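You operate a simulated robot arm through the tools that you are given. There is no shell and no other tool.

The job below is to be done with a simulated robot arm. You get a single attempt, and the scene is never put back.

## Task
Bring the regulator down to about 0.4 bar, then run the yellow line at about 1.5 l/min.
Fine: the bleed tap is open while the regulator comes down and shut before the yellow tap opens.

Only the result counts: the job must be done as asked and must still hold three seconds after the hand-in. Knocking over, shifting, dropping, spilling or breaking anything else fails it.

## Robot
A 7-joint arm with a two-finger parallel gripper, fixed in place. Base frame: the origin is on the floor under the middle of its stand, x ahead of it, y to its left, z up; the work surface is at about z = 850. Lengths are in mm, angles in degrees, forces in N, time in s.
With the tool pointing down near the work surface it reaches from about 420 to 900 mm from the base axis. Its first joint turns from -143.0 to 143.0 degrees. Payload 3 kg.
The tool frame sits at the grasp point between the pads (the TCP): z along the fingers, y along the line on which they close. The tips reach 30 mm beyond it. Largest opening 94 mm; finger width 28, thickness 10; the body of the gripper, 50 by 96 mm, starts 55 mm behind the TCP.
Orientation is told as [roll, pitch, yaw] about the base's x, y, z axes, in that order, counted from this pose: with the fingers straight down and closing along the base's y, the tool's x points along the base's -x, its y along +y and its z along -z.

## Interface
- The arm moves only by the tool servo_tool. Its argument "steps" is a list of rows, each a list of 6 numbers: the shift along the tool's x, y, z in units of 300 mm (1.0 is 300 mm), then the turn, a rotation vector about the tool's x, y, z in units of 90 degrees (1.0 is 90 degrees). In form: [[x, y, z, wx, wy, wz], ...]. A call has 1 to 20 rows; each row is the pose to reach, as a shift and turn from the pose commanded when the call began, along the tool's axes at that moment. "hand" is the finger opening in mm, from 0 to 94, set as the call begins (left out, the last holds). A call with a number of a shift or a turn outside -1 to 1 is refused whole. Each row takes 0.2 s and may step no farther than 50 mm and 8.6 degrees from the row before; otherwise, or with a gripper value out of range, the whole call is refused. A pose out of reach is approached as far as the arm can. The call stops where the force on the tool passes 60 N (or 10 N more than at its start, if that is more) or the arm is blocked; 0.2 s more then pass. Each finger travels about 72 mm/s and halts on what it meets, pressing with about 31 N; the grip force reading is that of the motor and also rises with nothing between the fingers. The clock runs only during rows and for 0.2 s after the last one: add rows that repeat a pose to give the fingers time. It gives the time, the measured TCP pose, the force on the tool (base axes), the opening and the grip force at its end, in the units of the frame above (readings bear some noise), with the torque about the TCP (base axes, N m) and any sound that the robot's microphone picked up.
- Cameras (640 x 400 px; columns grow to the right, rows downward): "scene" is fixed at [219.1, 650.3, 1657.5]; the picture's right is [-0.64, -0.77, 0.00], its down [-0.66, 0.55, -0.51] and it looks along [0.40, -0.33, -0.86] (base axes); focal length 329 px, centre (320, 200). "wrist" rides on the gripper at [76, 14, -102] in the tool frame; the picture's right is [-0.18, 0.98, 0.00], its down [-0.75, -0.14, -0.64] and it looks along [-0.63, -0.12, 0.77] (tool axes); focal length 243 px, centre (320, 200). There is no depth. A picture from a camera that has moved, and an enlarged one, comes with that camera's place and axes in the base frame and with its lens.
- snapshot(camera): a new picture of that camera. The clock stands still meanwhile.
- zoom(camera, box): a new picture of the part [left, top, right, bottom] of that camera's present view, enlarged. The clock stands still meanwhile.
- finish_job(): hands the job in; it is judged then, once.

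Places have to be worked out from the pictures, the camera data and where the tool is seen. Open the gripper and draw the arm clear of the work before you hand the job in, unless the task says otherwise.

The tools are called after "Call:" as a command line: name --pt "numbers of a row" for each row, then --argument value for the rest, lists and objects as JSON in quotes. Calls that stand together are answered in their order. servo_tool: Moves the arm, as the interface text tells. Its arguments: {"type":"object","properties":{"steps":{"type":"array"},"hand":{"type":"number"}},"required":["steps"]} The other tools are called the same way: snapshot (camera) takes a picture; zoom (camera, box) takes an enlarged picture of a part of a camera's view; finish_job () hands the job in.

At the start:

```text
time_s: 0.0
ee_pos: [518.3, 179.2, 1209.2]
ee_rot: [0.0, 0.0, 0.0]
ft_force: [-0.1, 0.0, 0.4]
torque: [0.01, 0.0, 0.0]
opening: 93.9
gripper_force: 0.1
```

scene: 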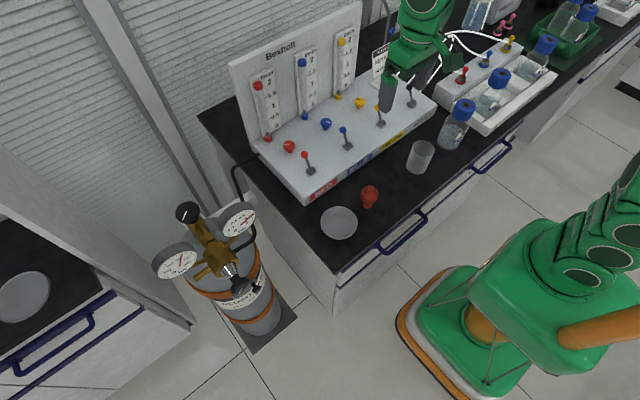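
wrist: 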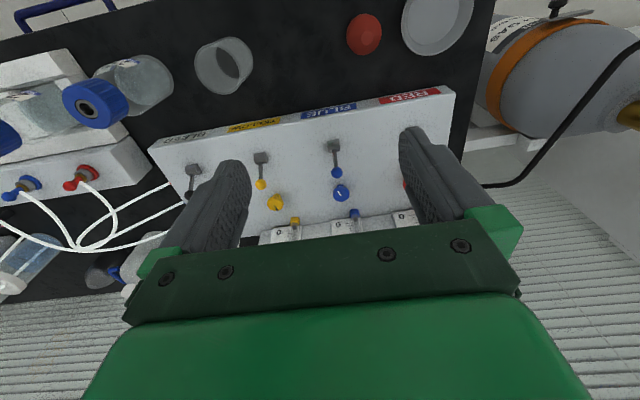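

I begin by looking closer at the panel, the regulator and the bench from both cameras before moving anything.

Call:
zoom --camera "scene" --box '[220, 20, 440, 200]'

Call:
zoom --camera "scene" --box '[140, 180, 300, 350]'

Call:
zoom --camera "wrist" --box '[140, 80, 470, 250]'

Call:
zoom --camera "scene" --box '[360, 0, 620, 180]'

```text
2.22 times, centred on (330, 110) of scene
camera zoom: at [219.1, 650.3, 1657.5], right [-0.64, -0.77, 0.0], down [-0.66, 0.55, -0.51], along [0.4, -0.33, -0.86], focal length 730 px, centre (298, 400)
```

zoom: 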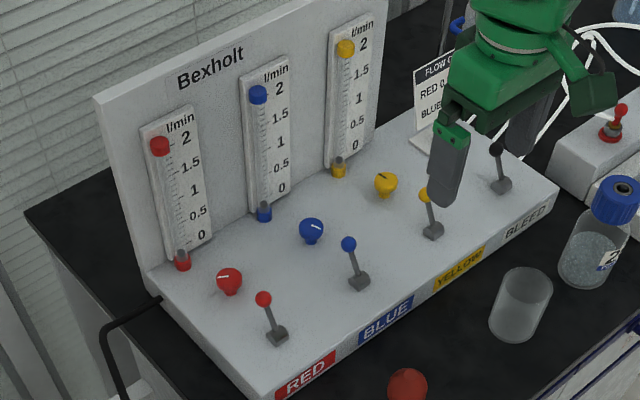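

```text
2.35 times, centred on (220, 265) of scene
camera zoom: at [219.1, 650.3, 1657.5], right [-0.64, -0.77, 0.0], down [-0.66, 0.55, -0.51], along [0.4, -0.33, -0.86], focal length 774 px, centre (555, 47)
```

zoom: 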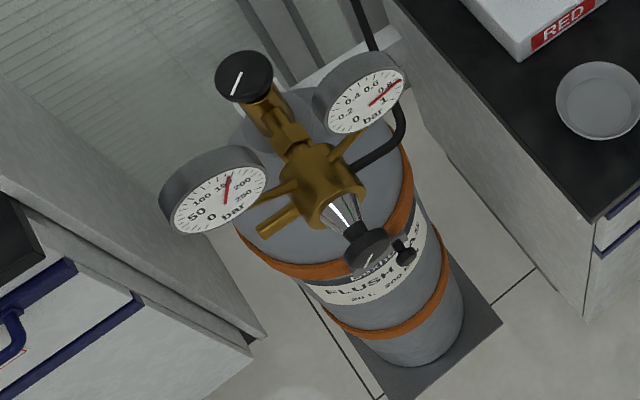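

```text
1.94 times, centred on (305, 165) of wrist
camera zoom: at [444.1, 193.8, 1310.7], right [0.18, 0.98, 0.0], down [0.75, -0.14, 0.64], along [0.63, -0.12, -0.77], focal length 470 px, centre (349, 268)
```

zoom: 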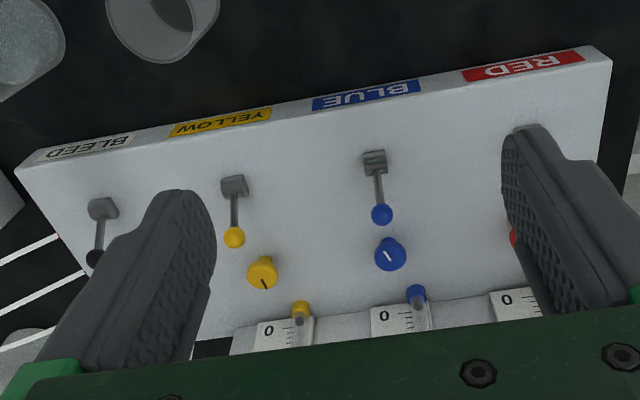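

```text
2.22 times, centred on (490, 90) of scene
camera zoom: at [219.1, 650.3, 1657.5], right [-0.64, -0.77, 0.0], down [-0.66, 0.55, -0.51], along [0.4, -0.33, -0.86], focal length 730 px, centre (-58, 444)
```

zoom: 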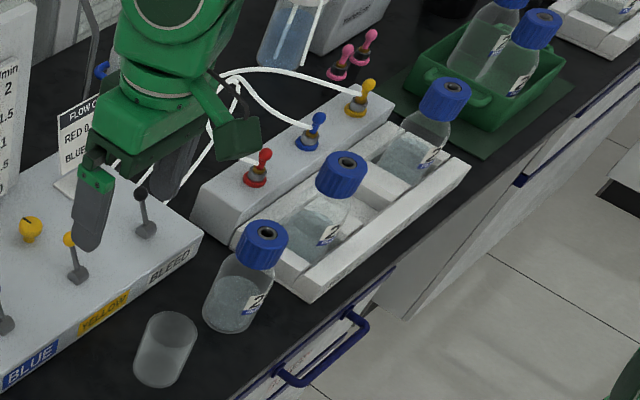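

The panel shows four lever taps (red, blue, yellow, bleed) with needle knobs and flow tubes behind them. The yellow lever base is near (664, 32, 890), its ball near (689, 35, 943) and the yellow knob near (764, 35, 910). I'll move the wrist camera in front of the yellow and bleed area for a closer look.

Call:
servo_tool --pt "-0.028 -0.12 0.04 0 0 0" --pt "-0.056 -0.24 0.08 0 0 0" --pt "-0.084 -0.36 0.12 0 0 0" --pt "-0.112 -0.48 0.16 0 0 0" --pt "-0.14 -0.6 0.197 0 0 0" --hand 94

Call:
snapshot --camera "wrist"

Call:
snapshot --camera "scene"

```text
time_s: 1.2
ee_pos: [561.2, -0.8, 1149.5]
ee_rot: [0.0, 0.0, -0.1]
ft_force: [0.2, -0.6, -0.6]
torque: [0.01, 0.05, 0.03]
opening: 94.2
gripper_force: 0.1
```

```text
taken
camera wrist: at [485.6, 13.2, 1251.1], right [0.18, 0.98, 0.0], down [0.75, -0.14, 0.64], along [0.63, -0.12, -0.77], focal length 243 px, centre (320, 200)
```

wrist: 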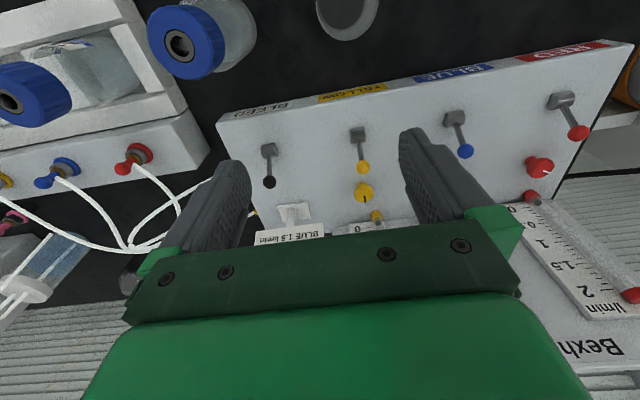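

```text
taken
```

scene: 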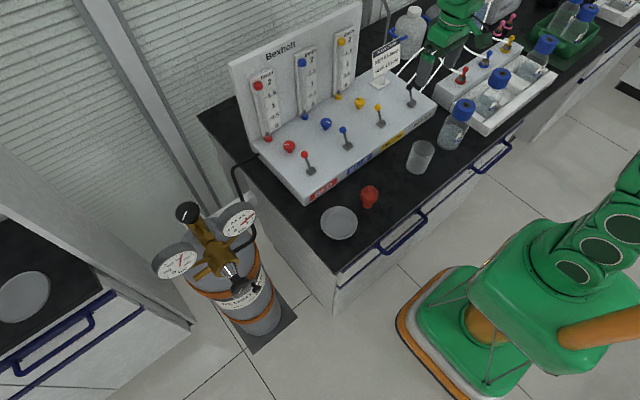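

Now the arm is out of the placard's way; I'll zoom on the placard, levers and knobs in both views.

Call:
zoom --camera "scene" --box '[360, 30, 424, 70]'

Call:
zoom --camera "scene" --box '[320, 60, 440, 135]'

Call:
zoom --camera "wrist" --box '[230, 100, 420, 245]'

Call:
zoom --camera "scene" --box '[210, 195, 280, 240]'

Call:
zoom --camera "scene" --box '[300, 25, 380, 110]'

```text
10.00 times, centred on (392, 50) of scene
camera zoom: at [219.1, 650.3, 1657.5], right [-0.64, -0.77, 0.0], down [-0.66, 0.55, -0.51], along [0.4, -0.33, -0.86], focal length 3287 px, centre (-400, 1700)
```

zoom: 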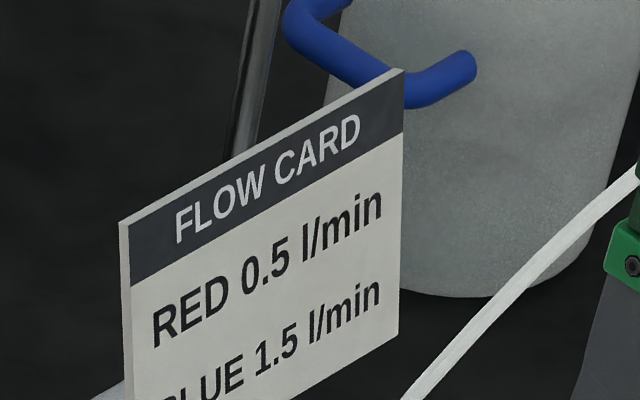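

```text
5.33 times, centred on (380, 98) of scene
camera zoom: at [219.1, 650.3, 1657.5], right [-0.64, -0.77, 0.0], down [-0.66, 0.55, -0.51], along [0.4, -0.33, -0.86], focal length 1753 px, centre (0, 747)
```

zoom: 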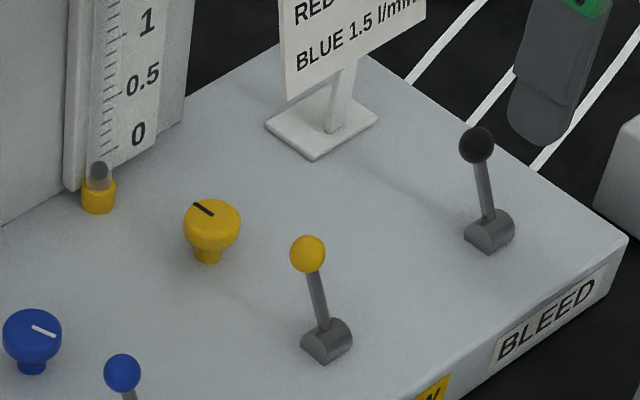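

```text
2.76 times, centred on (325, 172) of wrist
camera zoom: at [485.6, 13.2, 1251.1], right [0.18, 0.98, 0.0], down [0.75, -0.14, 0.64], along [0.63, -0.12, -0.77], focal length 669 px, centre (306, 276)
```

zoom: 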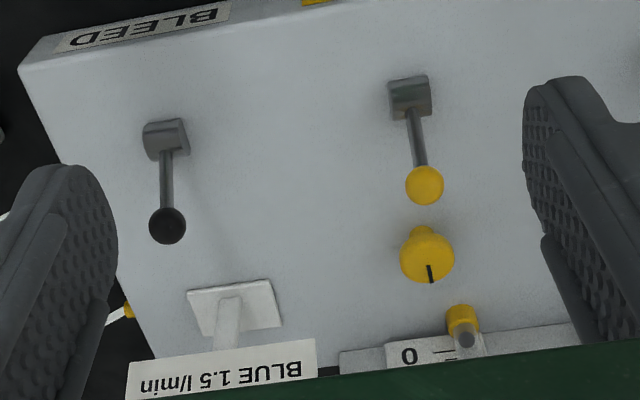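

```text
8.89 times, centred on (245, 218) of scene
camera zoom: at [219.1, 650.3, 1657.5], right [-0.64, -0.77, 0.0], down [-0.66, 0.55, -0.51], along [0.4, -0.33, -0.86], focal length 2922 px, centre (987, 44)
```

zoom: 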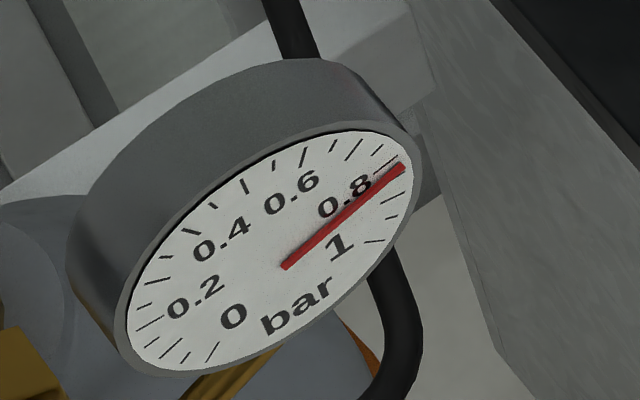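

```text
4.71 times, centred on (340, 68) of scene
camera zoom: at [219.1, 650.3, 1657.5], right [-0.64, -0.77, 0.0], down [-0.66, 0.55, -0.51], along [0.4, -0.33, -0.86], focal length 1547 px, centre (226, 824)
```

zoom: 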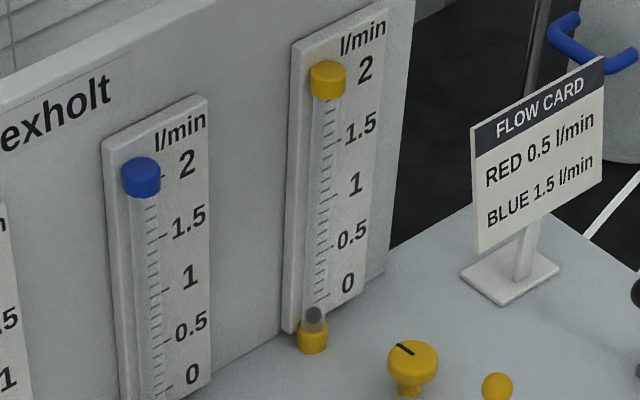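

The card lists only red and blue rates. The regulator gauge reads about 0.83 bar. All levers lean back (+x), and the bleed ball sits near (686, −103, 948), with its hub near (658, −101, 900). I'll close the fingers and bring them above and just behind the bleed lever to push it forward.

Call:
servo_tool --pt "-0.11 -0.068 0.06 0 0 0" --pt "-0.22 -0.136 0.12 0 0 0" --pt "-0.33 -0.204 0.18 0 0 0" --pt "-0.44 -0.272 0.24 0 0 0" --pt "-0.557 -0.34 0.3 0 0 0" --pt "-0.557 -0.34 0.42 0 0 0" --hand 0

Call:
zoom --camera "scene" --box '[340, 30, 460, 130]'

Call:
snapshot --camera "wrist"

```text
time_s: 2.6
ee_pos: [727.5, -103.6, 1022.9]
ee_rot: [0.0, 0.1, -0.1]
ft_force: [0.4, 0.0, -0.3]
torque: [0.01, 0.03, -0.02]
opening: 0.0
gripper_force: 30.9
```

```text
4.00 times, centred on (400, 80) of scene
camera zoom: at [219.1, 650.3, 1657.5], right [-0.64, -0.77, 0.0], down [-0.66, 0.55, -0.51], along [0.4, -0.33, -0.86], focal length 1315 px, centre (0, 680)
```

zoom: 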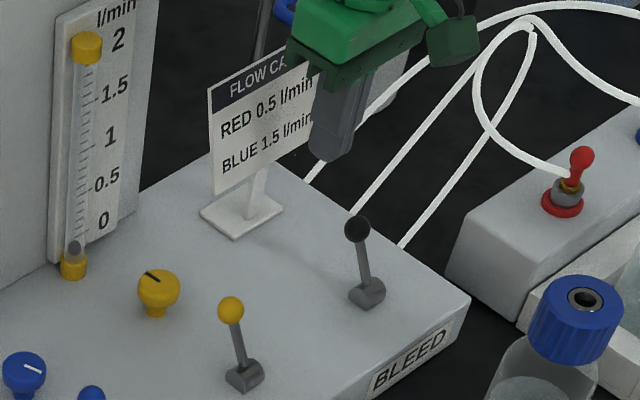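

```text
taken
camera wrist: at [652.4, -89.0, 1125.9], right [0.18, 0.98, 0.0], down [0.75, -0.14, 0.64], along [0.63, -0.12, -0.77], focal length 243 px, centre (320, 200)
```

wrist: 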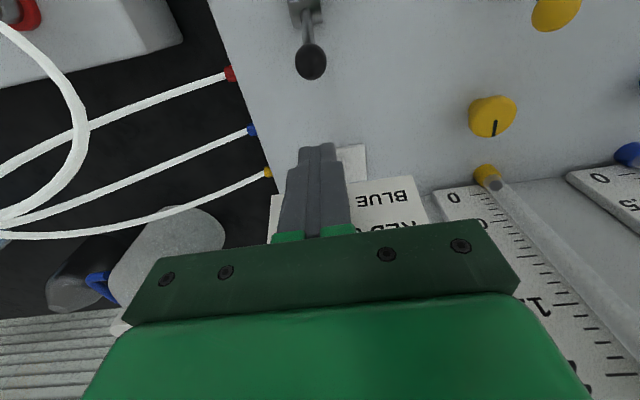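

The fingers hang at (727, −104) behind the bleed lever and clear of the card (x≈800). I'll lower the tips to about z 932, then push the ball toward −x in small steps.

Call:
servo_tool --pt "0 0 0.1 0 0 0" --pt "0 0 0.203 0 0 0" --pt "0.03 0 0.203 0 0 0" --pt "0.06 0 0.203 0 0 0" --pt "0.08 0 0.203 0 0 0" --pt "0.1 0 0.203 0 0 0" --pt "0.12 0 0.203 0 0 0" --pt "0.14 0 0.203 0 0 0" --pt "0.16 0 0.203 0 0 0" --pt "0.18 0 0.203 0 0 0" --pt "0.19 0 0.203 0 0 0" --pt "0.2 0 0.203 0 0 0"

Call:
zoom --camera "scene" --box '[340, 30, 460, 130]'

Call:
snapshot --camera "wrist"

```text
time_s: 5.2
ee_pos: [668.6, -102.5, 961.5]
ee_rot: [-0.1, 0.0, 0.0]
ft_force: [-0.4, -0.2, 0.4]
torque: [0.01, 0.02, 0.01]
opening: 0.0
gripper_force: 30.8
```

```text
4.00 times, centred on (400, 80) of scene
camera zoom: at [219.1, 650.3, 1657.5], right [-0.64, -0.77, 0.0], down [-0.66, 0.55, -0.51], along [0.4, -0.33, -0.86], focal length 1315 px, centre (0, 680)
```

zoom: 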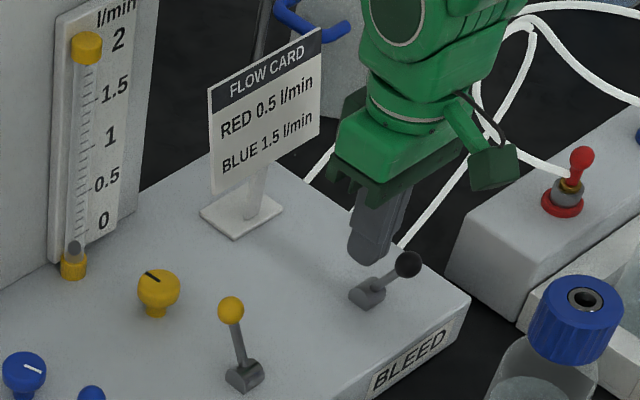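

```text
taken
camera wrist: at [593.2, -88.3, 1064.7], right [0.18, 0.98, 0.0], down [0.75, -0.14, 0.64], along [0.63, -0.12, -0.77], focal length 243 px, centre (320, 200)
```

wrist: 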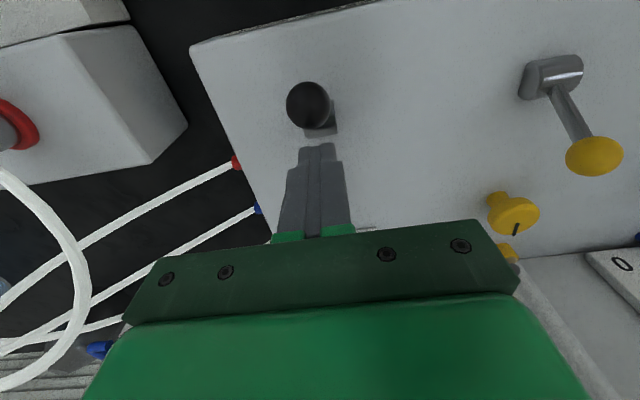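

The bleed lever has snapped over to lean forward (ball now near x 631, with a gap to the fingers). I'll raise the arm clear and check the gauge and the lever.

Call:
servo_tool --pt "-0.02 0 -0.15 0 0 0" --pt "0.0 0 -0.3 0 0 0" --pt "0.05 0.1 -0.45 0 0 0" --pt "0.1 0.25 -0.55 0 0 0" --pt "0.15 0.4 -0.6 0 0 0" --pt "0.2 0.55 -0.6 0 0 0" --pt "0.25 0.7 -0.6 0 0 0"

Call:
zoom --camera "scene" --box '[210, 195, 280, 240]'

Call:
zoom --camera "scene" --box '[340, 60, 460, 135]'

Call:
snapshot --camera "wrist"

```text
refused: row 3 steps farther than a row can; nothing moved
```

```text
8.89 times, centred on (245, 218) of scene
camera zoom: at [219.1, 650.3, 1657.5], right [-0.64, -0.77, 0.0], down [-0.66, 0.55, -0.51], along [0.4, -0.33, -0.86], focal length 2922 px, centre (987, 44)
```

zoom: 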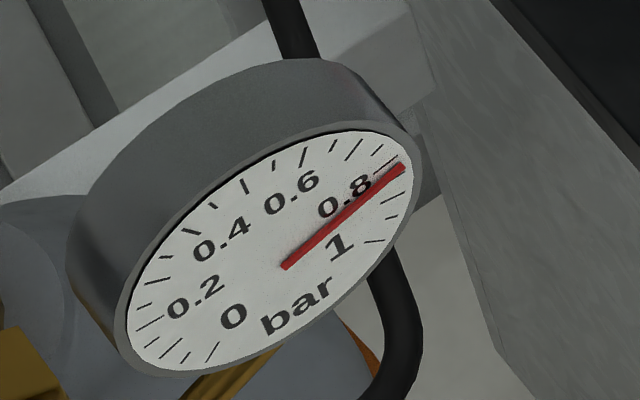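

```text
5.33 times, centred on (400, 98) of scene
camera zoom: at [219.1, 650.3, 1657.5], right [-0.64, -0.77, 0.0], down [-0.66, 0.55, -0.51], along [0.4, -0.33, -0.86], focal length 1753 px, centre (-107, 747)
```

zoom: 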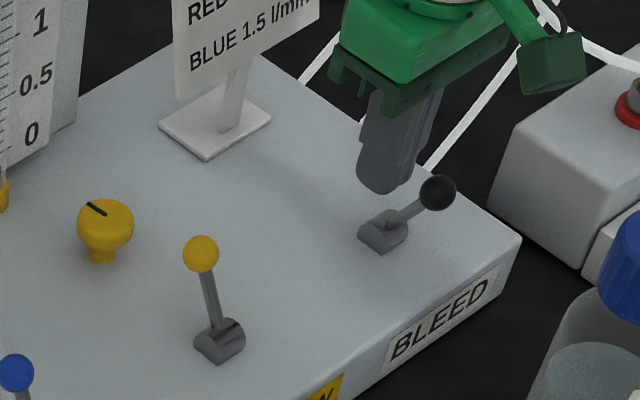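

```text
taken
camera wrist: at [593.2, -88.3, 1064.7], right [0.18, 0.98, 0.0], down [0.75, -0.14, 0.64], along [0.63, -0.12, -0.77], focal length 243 px, centre (320, 200)
```

wrist: 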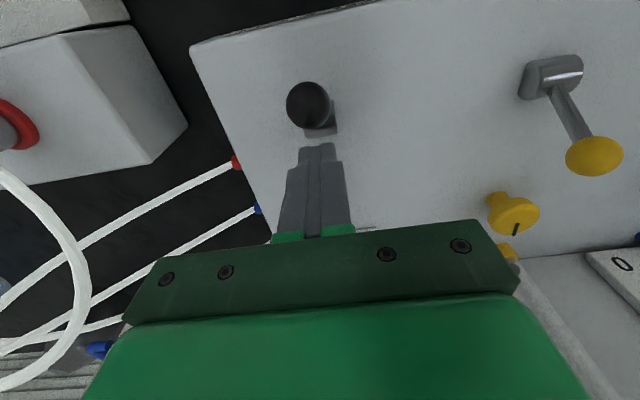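

The bleed lever is now leaning forward (open) and the gauge still reads about 0.85 bar, as expected before adjusting. I'll lift the arm and travel toward the cylinder side with smaller steps.

Call:
servo_tool --pt "0 0 -0.16 0 0 0" --pt "0 0 -0.32 0 0 0" --pt "0 0 -0.48 0 0 0" --pt "0.051 0.125 -0.525 0 0 0" --pt "0.103 0.25 -0.57 0 0 0" --pt "0.154 0.375 -0.615 0 0 0" --pt "0.206 0.5 -0.66 0 0 0" --pt "0.257 0.625 -0.705 0 0 0" --pt "0.308 0.75 -0.75 0 0 0" --pt "0.36 0.875 -0.795 0 0 0"

Call:
snapshot --camera "wrist"

Call:
snapshot --camera "scene"

```text
time_s: 7.4
ee_pos: [562.1, 160.5, 1201.6]
ee_rot: [0.0, -0.2, 0.0]
ft_force: [0.3, 0.2, -0.2]
torque: [0.01, 0.01, 0.03]
opening: 0.1
gripper_force: 30.9
```

```text
taken
camera wrist: at [486.2, 174.1, 1303.5], right [0.18, 0.98, 0.0], down [0.75, -0.14, 0.64], along [0.63, -0.12, -0.77], focal length 243 px, centre (320, 200)
```

wrist: 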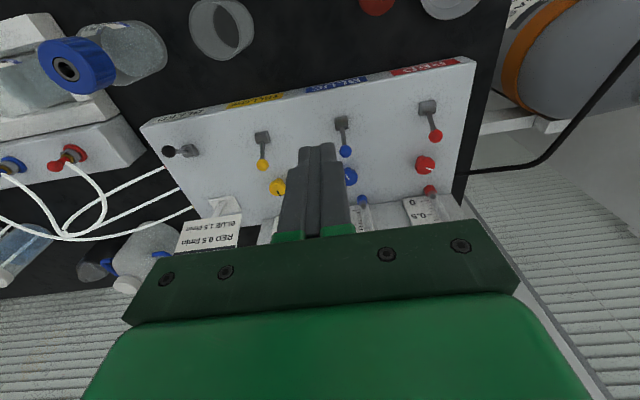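

```text
taken
```

scene: 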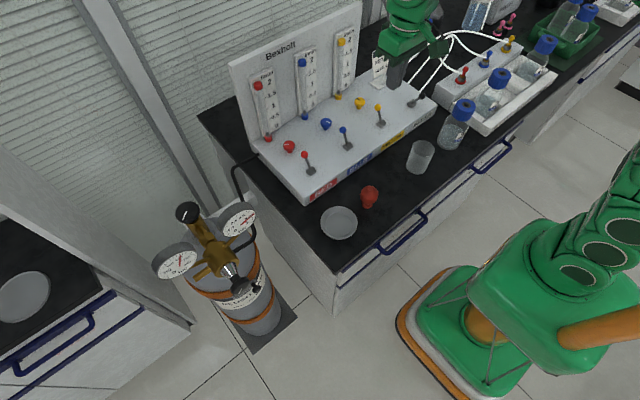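

The bleed lever is confirmed tilted forward and the arm is clear. I'll carry the gripper (open, for a better view) over toward the cylinder at a safe height to locate the regulator knob.

Call:
servo_tool --pt "0.071 0.133 -0.024 0 0 0" --pt "0.143 0.266 -0.048 0 0 0" --pt "0.214 0.4 -0.071 0 0 0" --pt "0.286 0.533 -0.095 0 0 0" --pt "0.357 0.667 -0.119 0 0 0" --pt "0.429 0.8 -0.143 0 0 0" --pt "0.5 0.933 -0.167 0 0 0" --hand 94

Call:
snapshot --camera "wrist"

Call:
snapshot --camera "scene"

```text
time_s: 9.0
ee_pos: [408.9, 441.2, 1249.5]
ee_rot: [0.0, -0.1, 0.0]
ft_force: [-0.3, 0.4, -0.2]
torque: [-0.01, 0.0, -0.02]
opening: 94.1
gripper_force: 0.0
```

```text
taken
camera wrist: at [333.5, 454.7, 1352.5], right [0.18, 0.98, 0.0], down [0.75, -0.14, 0.64], along [0.63, -0.12, -0.77], focal length 243 px, centre (320, 200)
```

wrist: 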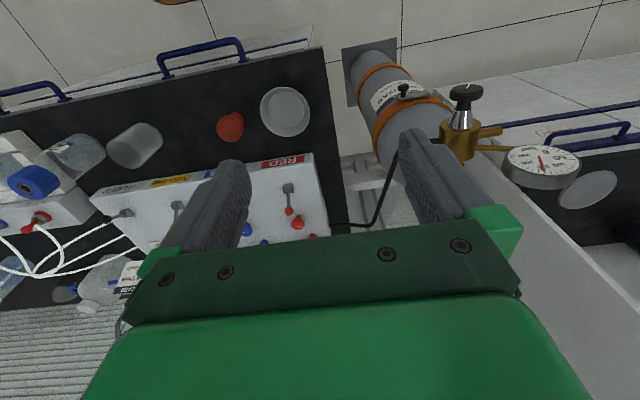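

```text
taken
```

scene: 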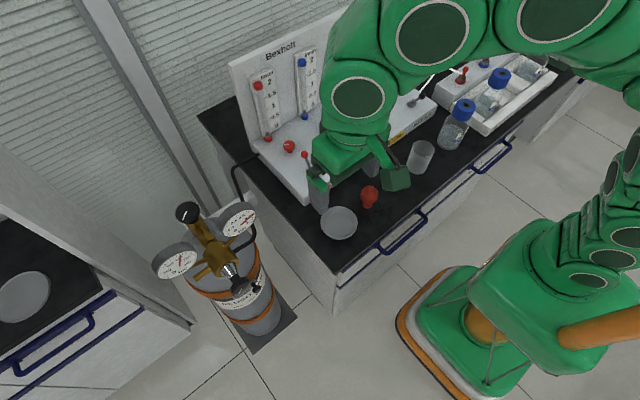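

From both views I place the regulator knob near (483, 648, 968) with the brass body behind it at about x 550, so it points toward −x, toward the robot. I'll move the wrist camera nearer to confirm the knob's axis and surroundings.

Call:
servo_tool --pt "0.053 0.133 0.013 0 0 0" --pt "0.105 0.266 0.026 0 0 0" --pt "0.158 0.4 0.039 0 0 0" --pt "0.21 0.533 0.052 0 0 0" --pt "0.263 0.663 0.065 0 0 0"

Call:
snapshot --camera "wrist"

Call:
snapshot --camera "scene"

```text
time_s: 10.4
ee_pos: [376.5, 611.4, 1231.1]
ee_rot: [-0.1, -0.1, -3.7]
ft_force: [-0.1, 0.1, 0.0]
torque: [-0.03, -0.09, 0.02]
opening: 94.1
gripper_force: 0.0
out of reach, approached as far as the arm can: row 5
stopped in row 5: the arm was blocked; the commanded pose is now the measured one
```

```text
taken
camera wrist: at [302.0, 629.2, 1333.2], right [0.25, 0.97, 0.0], down [0.74, -0.19, 0.64], along [0.62, -0.16, -0.77], focal length 243 px, centre (320, 200)
```

wrist: 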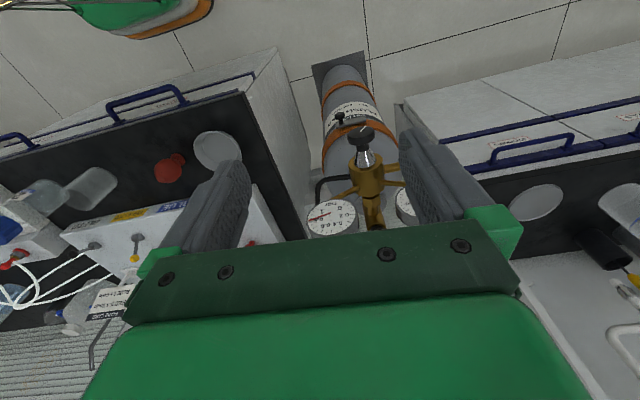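

```text
taken
```

scene: 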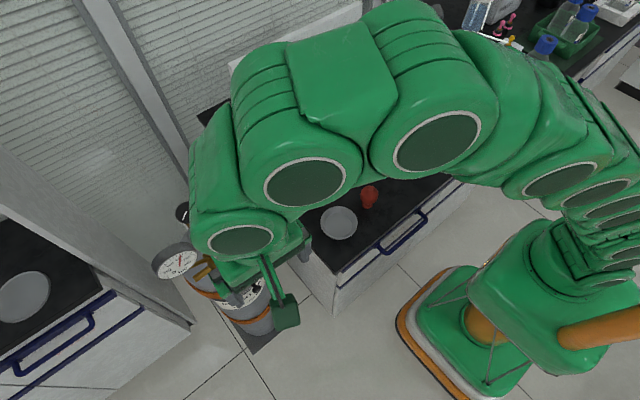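

The arm hit a wrist limit because I kept yaw 0 while swinging left. The view is useful though, so I'll zoom on the regulator.

Call:
zoom --camera "wrist" --box '[290, 60, 430, 240]'

Call:
zoom --camera "wrist" --box '[320, 95, 410, 150]'

```text
2.22 times, centred on (360, 150) of wrist
camera zoom: at [302.0, 629.2, 1333.2], right [0.25, 0.97, 0.0], down [0.74, -0.19, 0.64], along [0.62, -0.16, -0.77], focal length 539 px, centre (231, 311)
```

zoom: 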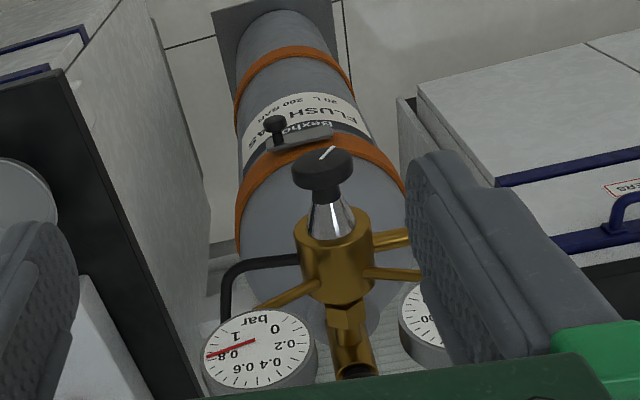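

```text
7.11 times, centred on (365, 122) of wrist
camera zoom: at [302.0, 629.2, 1333.2], right [0.25, 0.97, 0.0], down [0.74, -0.19, 0.64], along [0.62, -0.16, -0.77], focal length 1725 px, centre (0, 751)
```

zoom: 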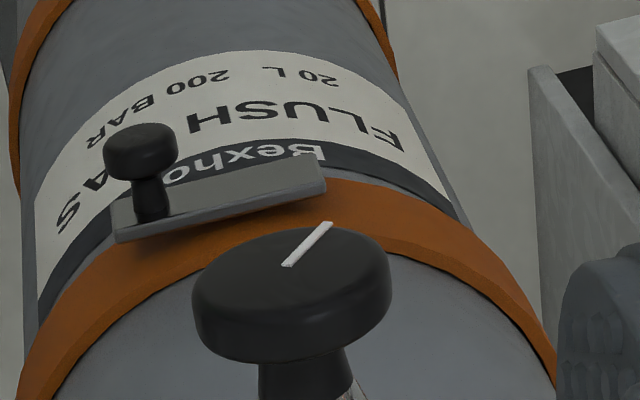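

The regulator knob is about 44 mm across and faces −x at roughly (483, 650, 968); the low-pressure gauge sits above right at about (556, 582, 1055). I want the fingers pointing along +x, so I'll start pitching the tool up in place, over free floor space.

Call:
servo_tool --pt "0 0 0 0 -0.08 0" --pt "0 0 0 0 -0.16 0" --pt "0 0 0 0 -0.24 0" --pt "0 0 0 0 -0.32 0" --pt "0 0 0 0 -0.4 0" --pt "0 0 0 0 -0.48 0"

Call:
snapshot --camera "wrist"

Call:
snapshot --camera "scene"

```text
time_s: 11.8
ee_pos: [376.8, 609.8, 1230.1]
ee_rot: [-0.2, -43.3, -3.6]
ft_force: [-0.6, 0.4, 0.4]
torque: [-0.01, 0.0, 0.01]
opening: 93.9
gripper_force: 0.1
```

```text
taken
camera wrist: at [252.3, 632.1, 1253.0], right [0.2, 0.97, 0.12], down [0.1, -0.15, 0.98], along [0.97, -0.18, -0.13], focal length 243 px, centre (320, 200)
```

wrist: 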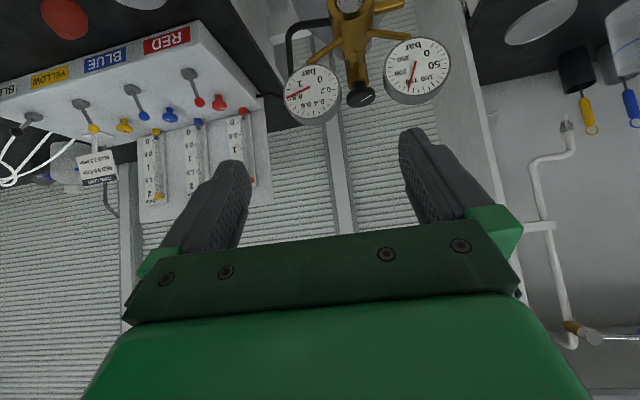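

```text
taken
```

scene: 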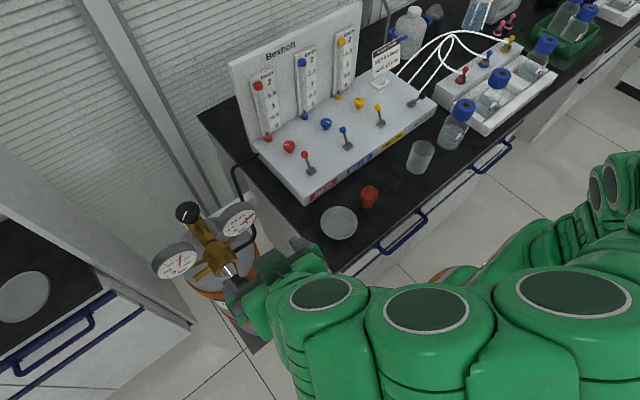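

The tool pitched cleanly and both gauges are visible. I'll continue pitching until the fingers point horizontally along +x.

Call:
servo_tool --pt "0 0 0 0 -0.086 0" --pt "0 0 0 0 -0.172 0" --pt "0 0 0 0 -0.258 0" --pt "0 0 0 0 -0.344 0" --pt "0 0 0 0 -0.43 0" --pt "0 0 0 0 -0.516 0"

Call:
snapshot --camera "wrist"

Call:
snapshot --camera "scene"

```text
time_s: 13.2
ee_pos: [383.8, 606.7, 1228.3]
ee_rot: [-5.7, -89.2, 1.2]
ft_force: [-0.2, -0.3, 0.0]
torque: [-0.01, 0.02, -0.01]
opening: 94.1
gripper_force: 0.0
```

```text
taken
camera wrist: at [283.2, 628.6, 1153.4], right [0.08, 0.98, 0.18], down [-0.64, -0.09, 0.76], along [0.76, -0.18, 0.62], focal length 243 px, centre (320, 200)
```

wrist: 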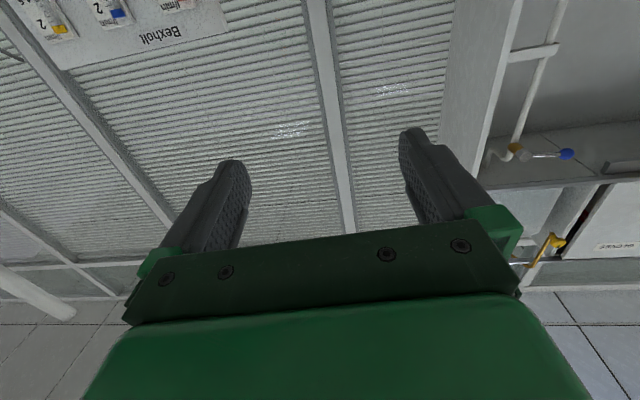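

```text
taken
```

scene: 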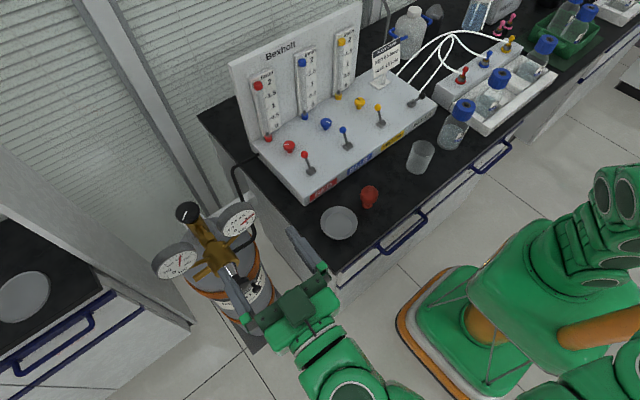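

The fingers now point along +x (about 4.5° off to −y) and the scene camera still sees the gauge. I'll square up the yaw and lower to knob height, staying about 65 mm in front of it.

Call:
servo_tool --pt "0.124 0.02 0 -0.007 0 0" --pt "0.248 0.041 0 -0.014 0 0" --pt "0.372 0.061 0 -0.021 0 0" --pt "0.495 0.082 0 -0.029 0 0" --pt "0.619 0.102 0 -0.036 0 0" --pt "0.743 0.122 0 -0.043 0 0" --pt "0.867 0.143 0 -0.05 0 0"

Call:
snapshot --camera "wrist"

Call:
snapshot --camera "scene"

```text
time_s: 14.8
ee_pos: [377.3, 654.1, 969.7]
ee_rot: [-1.0, -89.6, 1.8]
ft_force: [-0.4, 0.7, -0.3]
torque: [-0.02, -0.02, 0.0]
opening: 93.7
gripper_force: 0.1
```

```text
taken
camera wrist: at [274.6, 665.6, 894.0], right [-0.01, 0.98, 0.18], down [-0.64, -0.15, 0.76], along [0.77, -0.11, 0.63], focal length 243 px, centre (320, 200)
```

wrist: 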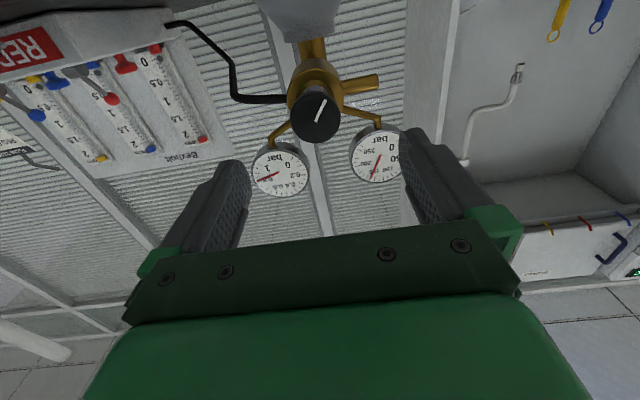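

```text
taken
```

scene: 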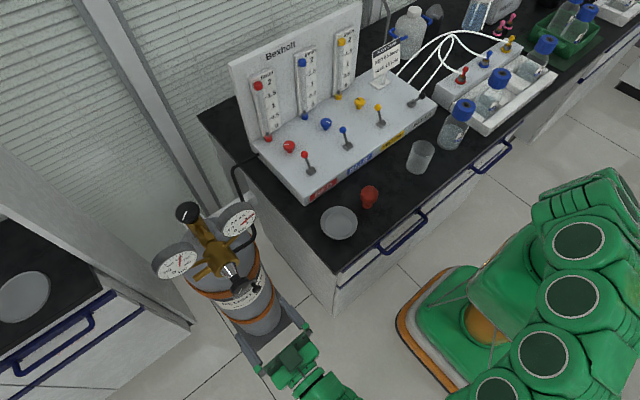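

Great view: the knob is straight ahead, and both gauges are visible. By triangulation the knob face centre is at about (482, 650, 974). I'll zoom in to check the knob outline and the gauge reading.

Call:
zoom --camera "wrist" --box '[240, 60, 410, 200]'

Call:
zoom --camera "scene" --box '[200, 220, 310, 390]'

Call:
zoom --camera "wrist" --box '[245, 135, 315, 200]'

```text
2.86 times, centred on (325, 130) of wrist
camera zoom: at [274.6, 665.6, 894.0], right [-0.01, 0.98, 0.18], down [-0.64, -0.15, 0.76], along [0.77, -0.11, 0.63], focal length 693 px, centre (306, 400)
```

zoom: 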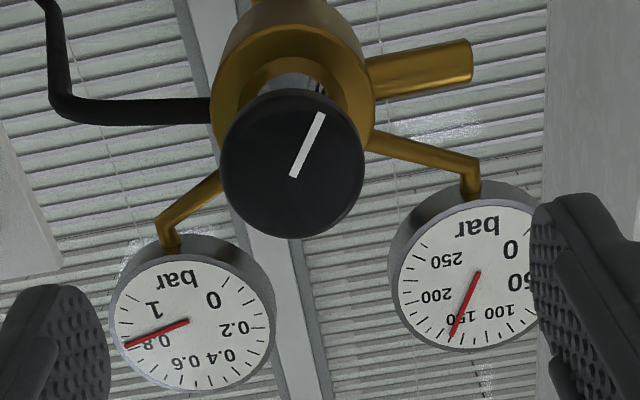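

```text
2.35 times, centred on (255, 305) of scene
camera zoom: at [219.1, 650.3, 1657.5], right [-0.64, -0.77, 0.0], down [-0.66, 0.55, -0.51], along [0.4, -0.33, -0.86], focal length 774 px, centre (473, -47)
```

zoom: 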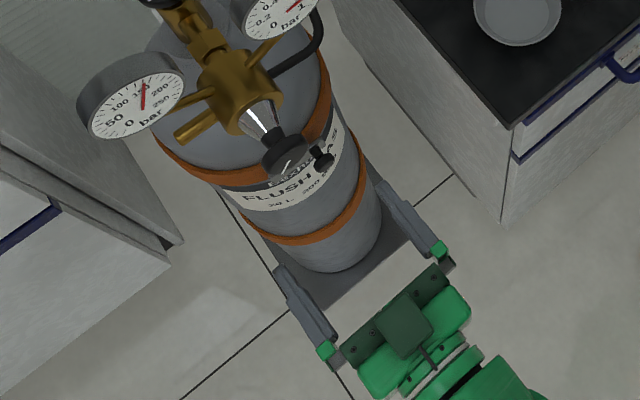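

```text
6.15 times, centred on (280, 168) of wrist
camera zoom: at [274.6, 665.6, 894.0], right [-0.01, 0.98, 0.18], down [-0.64, -0.15, 0.76], along [0.77, -0.11, 0.63], focal length 1493 px, centre (566, 400)
```

zoom: 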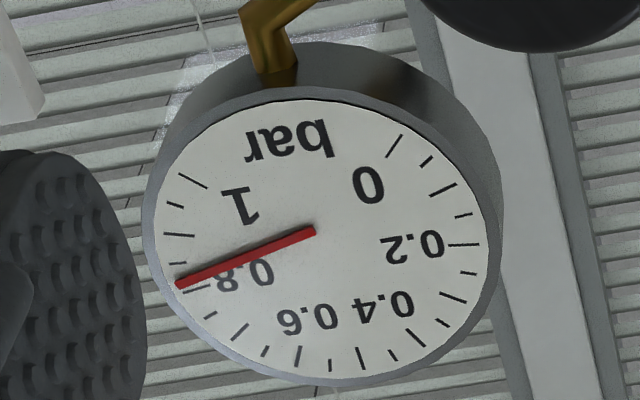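

The gauge reads about 0.81 bar. I'll set the opening to 66 mm and advance along +x so the fingers straddle the knob, tips ending near x 510, short of the brass body at about 531.

Call:
servo_tool --pt "-0.008 -0.008 0.07 0 0 0" --pt "-0.0167 -0.017 0.14 0 0 0" --pt "-0.0167 -0.017 0.2 0 0 0" --pt "-0.0167 -0.017 0.25 0 0 0" --pt "-0.0167 -0.017 0.3 0 0 0" --pt "-0.0167 -0.017 0.343 0 0 0" --hand 66

Call:
snapshot --camera "wrist"

Call:
zoom --camera "scene" --box '[180, 200, 310, 330]'

```text
time_s: 16.2
ee_pos: [480.7, 649.3, 976.4]
ee_rot: [-13.9, -89.7, 14.6]
ft_force: [0.1, 0.5, -0.5]
torque: [0.0, 0.03, -0.02]
opening: 65.8
gripper_force: 0.0
```

```text
taken
camera wrist: at [378.4, 661.2, 899.8], right [-0.01, 0.98, 0.18], down [-0.64, -0.15, 0.76], along [0.77, -0.11, 0.63], focal length 243 px, centre (320, 200)
```

wrist: 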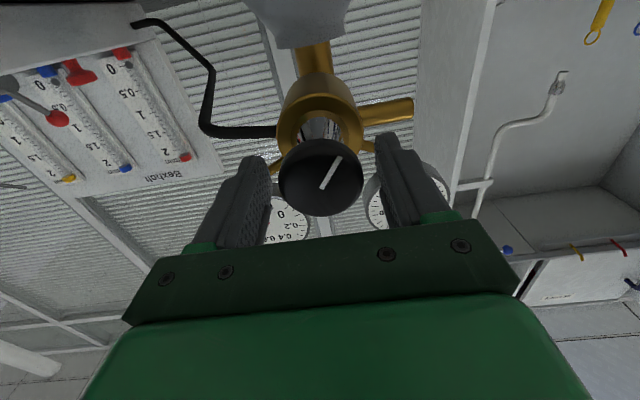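

```text
3.08 times, centred on (245, 265) of scene
camera zoom: at [219.1, 650.3, 1657.5], right [-0.64, -0.77, 0.0], down [-0.66, 0.55, -0.51], along [0.4, -0.33, -0.86], focal length 1012 px, centre (551, 0)
```

zoom: 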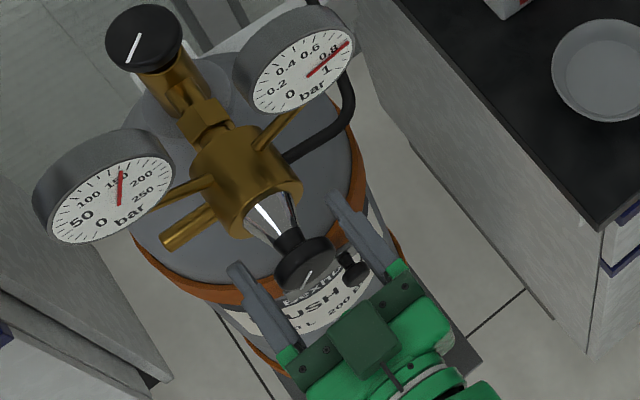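

The fingers straddle the knob evenly and the scene camera has a clear view of the gauge. I'll close on the knob and hold to check the grip.

Call:
servo_tool --pt "0 0 0 0 0 0" --pt "0 0 0 0 0 0" --pt "0 0 0 0 0 0" --hand 30

Call:
snapshot --camera "wrist"

```text
time_s: 17.0
ee_pos: [479.5, 651.2, 976.7]
ee_rot: [-8.3, -89.6, 9.2]
ft_force: [-0.8, 20.0, -6.9]
torque: [0.04, 0.21, 0.02]
opening: 43.7
gripper_force: 45.1
```

```text
taken
camera wrist: at [377.4, 662.1, 899.5], right [-0.01, 0.98, 0.18], down [-0.64, -0.15, 0.76], along [0.77, -0.11, 0.63], focal length 243 px, centre (320, 200)
```

wrist: 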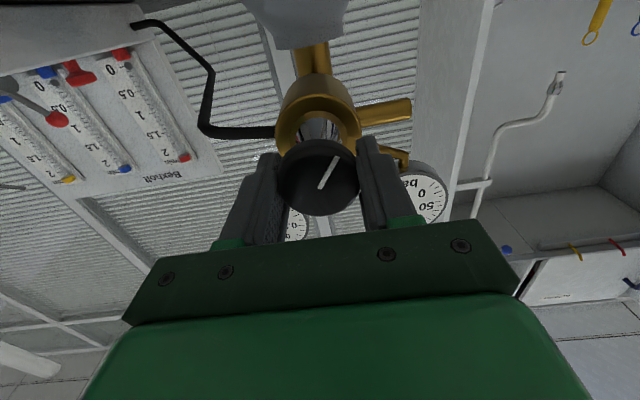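

The grip holds at 43.7 mm with a small side load, so I'll nudge 2 mm to centre. Then I'll turn about 40° counter-clockwise, seen from the robot, and watch the gauge.

Call:
servo_tool --pt "0.004 0.008 0 0 0 0" --pt "0.004 0.008 0 0 0 -0.08" --pt "0.004 0.008 0 0 0 -0.16" --pt "0.004 0.008 0 0 0 -0.24" --pt "0.004 0.008 0 0 0 -0.32" --pt "0.004 0.008 0 0 0 -0.4"

Call:
zoom --camera "scene" --box '[210, 195, 280, 240]'

Call:
snapshot --camera "wrist"

```text
time_s: 18.4
ee_pos: [479.8, 652.2, 974.3]
ee_rot: [-89.4, -53.8, 90.3]
ft_force: [-29.1, -13.9, 0.2]
torque: [-0.01, 1.09, -0.52]
opening: 43.7
gripper_force: 44.9
```

```text
8.89 times, centred on (245, 218) of scene
camera zoom: at [219.1, 650.3, 1657.5], right [-0.64, -0.77, 0.0], down [-0.66, 0.55, -0.51], along [0.4, -0.33, -0.86], focal length 2922 px, centre (987, 44)
```

zoom: 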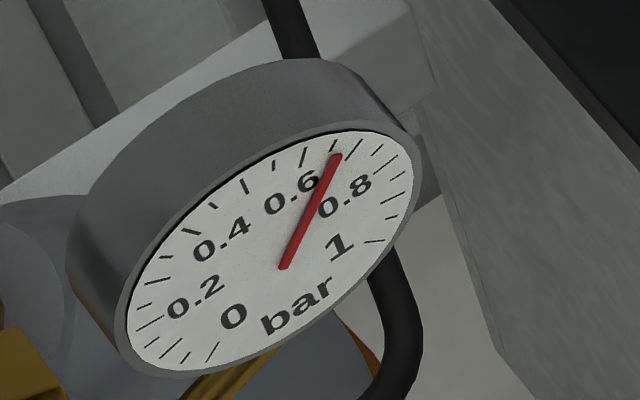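

```text
taken
camera wrist: at [378.2, 616.4, 904.8], right [-0.01, 0.9, -0.43], down [-0.64, 0.32, 0.7], along [0.77, 0.29, 0.57], focal length 243 px, centre (320, 200)
```

wrist: 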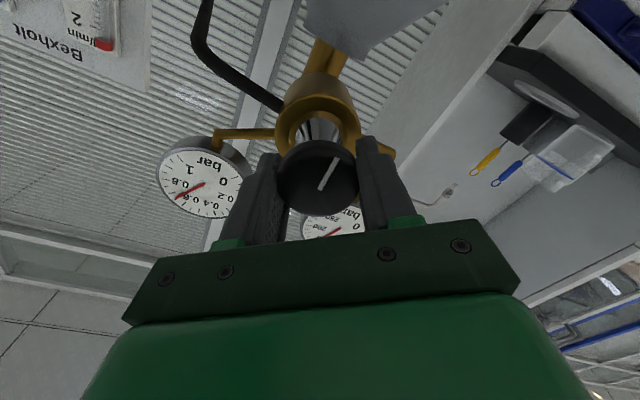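

Counter-clockwise lowers it: about 36° of turn took the gauge to roughly 0.66 bar. I'll turn a further 45°, easing back slightly to relieve the axial load.

Call:
servo_tool --pt "0.002 -0.003 -0.005 0 0 -0.083" --pt "0.002 -0.003 -0.006 0 0 -0.166" --pt "0.002 -0.003 -0.007 0 0 -0.25" --pt "0.002 -0.003 -0.007 0 0 -0.333" --pt "0.002 -0.003 -0.007 0 0 -0.417" --pt "0.002 -0.003 -0.007 0 0 -0.5"

Call:
zoom --camera "scene" --box '[210, 195, 280, 240]'

Call:
snapshot --camera "wrist"

```text
time_s: 19.1
ee_pos: [479.8, 652.3, 973.3]
ee_rot: [-89.4, -36.7, 90.6]
ft_force: [15.0, 16.5, -6.4]
torque: [0.03, 0.48, 0.87]
opening: 43.4
gripper_force: 44.4
stopped in row 3: the force on the tool passed its limit at 64 N (the readings are from after the stop); the commanded pose is now the measured one
```

```text
8.89 times, centred on (245, 218) of scene
camera zoom: at [219.1, 650.3, 1657.5], right [-0.64, -0.77, 0.0], down [-0.66, 0.55, -0.51], along [0.4, -0.33, -0.86], focal length 2922 px, centre (987, 44)
```

zoom: 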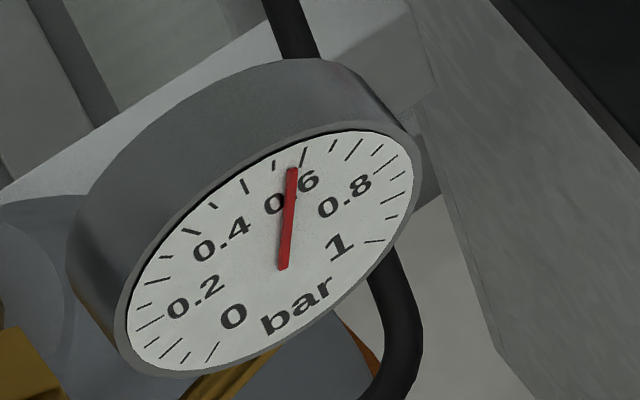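

```text
taken
camera wrist: at [378.2, 597.0, 917.2], right [-0.02, 0.73, -0.68], down [-0.65, 0.51, 0.57], along [0.76, 0.45, 0.47], focal length 243 px, centre (320, 200)
```

wrist: 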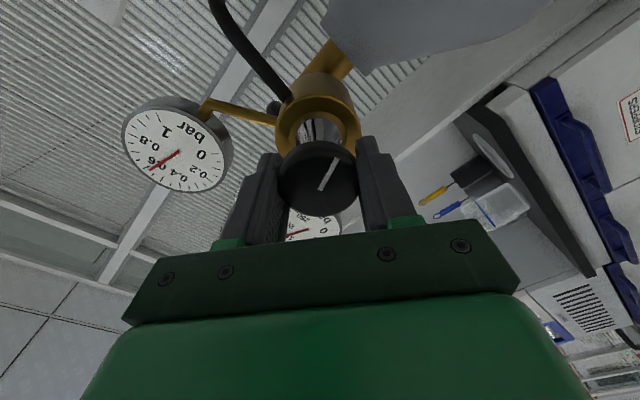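

The gauge is now near 0.58 bar, and the stop came from my turning about a point 4 mm off the knob centre. I'll release, shift onto the centre and unwind 45° for a fresh grip.

Call:
servo_tool --pt "0 0 0 0 0 0" --pt "0 0 0 0 0 0" --pt "0.012 0.0006 0 0 0 0.083" --pt "0.012 0.0006 0 0 0 0.166" --pt "0.012 0.0006 0 0 0 0.25" --pt "0.012 0.0006 0 0 0 0.333" --pt "0.012 0.0006 0 0 0 0.417" --pt "0.012 0.0006 0 0 0 0.5" --hand 62

Call:
zoom --camera "scene" --box '[180, 200, 310, 330]'

Call:
zoom --camera "wrist" --box '[220, 100, 440, 240]'

```text
time_s: 20.9
ee_pos: [478.8, 649.3, 970.5]
ee_rot: [-87.1, -81.9, 88.2]
ft_force: [-1.1, 0.0, -0.3]
torque: [-0.03, 0.0, -0.01]
opening: 62.0
gripper_force: 0.1
```

```text
3.08 times, centred on (245, 265) of scene
camera zoom: at [219.1, 650.3, 1657.5], right [-0.64, -0.77, 0.0], down [-0.66, 0.55, -0.51], along [0.4, -0.33, -0.86], focal length 1012 px, centre (551, 0)
```

zoom: 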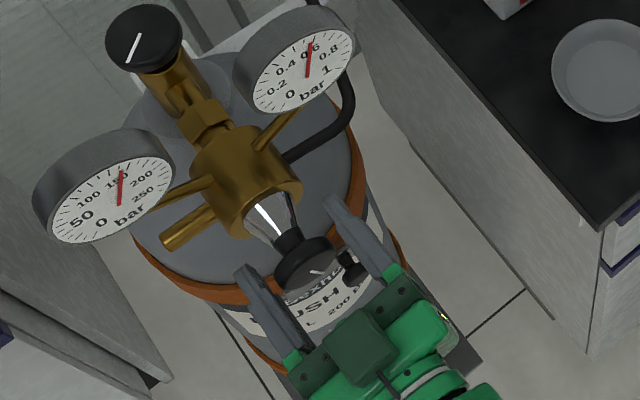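

```text
2.86 times, centred on (330, 170) of wrist
camera zoom: at [377.0, 649.7, 894.7], right [-0.02, 1.0, 0.04], down [-0.64, -0.04, 0.77], along [0.77, -0.01, 0.64], focal length 693 px, centre (291, 286)
```

zoom: 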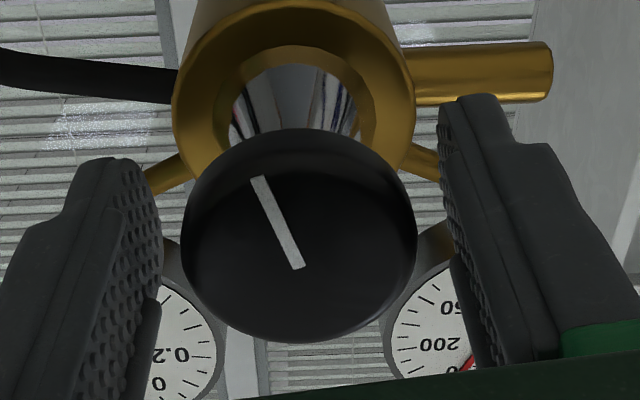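

The pointer line has turned with the knob, the gauge holds near 0.58 bar, and the TCP is now within 1 mm of the knob centre. I'll close for a fresh grip.

Call:
servo_tool --pt "0 0.0027 0 0 0 0" --pt "0 0.0027 0 0 0 0" --pt "0 0.0027 0 0 0 0" --hand 30

```text
time_s: 21.7
ee_pos: [478.6, 649.1, 971.8]
ee_rot: [-87.2, -81.7, 88.1]
ft_force: [2.5, 13.8, -1.8]
torque: [-0.01, 0.28, 0.17]
opening: 43.5
gripper_force: 44.8
```

Grip is good at 43.5 mm with low load. I'll turn another 30° counter-clockwise and re-read the gauge.

Call:
servo_tool --pt "0 0.002 0 0 0 -0.067" --pt "0 0.002 0 0 0 -0.133" --pt "0 0.002 0 0 0 -0.2" --pt "0 0.002 0 0 0 -0.267" --pt "0 0.002 0 0 0 -0.333"

Call:
zoom --camera "scene" --box '[210, 195, 280, 240]'

Call:
snapshot --camera "wrist"

```text
time_s: 22.9
ee_pos: [480.3, 649.5, 971.2]
ee_rot: [-89.4, -51.6, 90.4]
ft_force: [-8.9, 1.4, 1.3]
torque: [0.0, 0.83, -0.5]
opening: 43.3
gripper_force: 45.2
```

```text
8.89 times, centred on (245, 218) of scene
camera zoom: at [219.1, 650.3, 1657.5], right [-0.64, -0.77, 0.0], down [-0.66, 0.55, -0.51], along [0.4, -0.33, -0.86], focal length 2922 px, centre (987, 44)
```

zoom: 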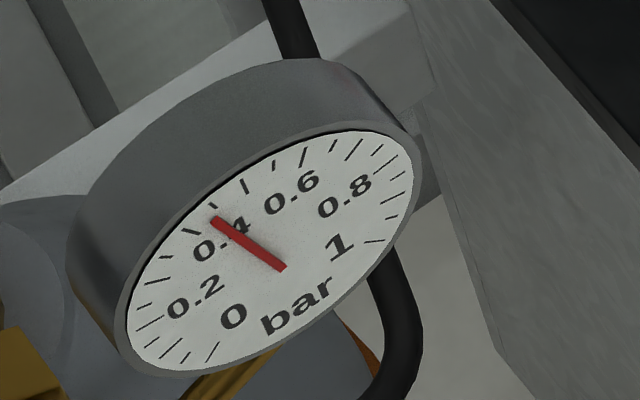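

```text
taken
camera wrist: at [377.4, 611.4, 903.7], right [-0.02, 0.88, -0.47], down [-0.64, 0.35, 0.68], along [0.77, 0.31, 0.56], focal length 243 px, centre (320, 200)
```

wrist: 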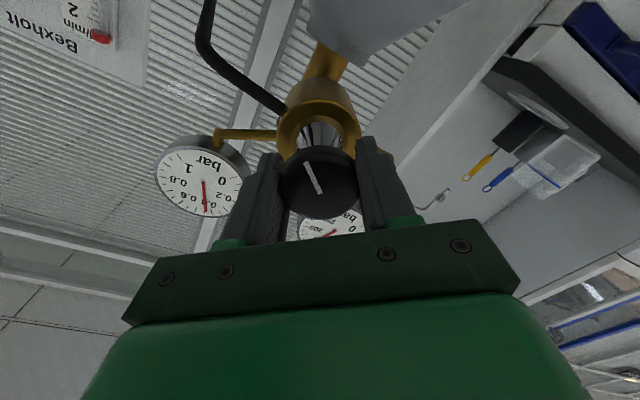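

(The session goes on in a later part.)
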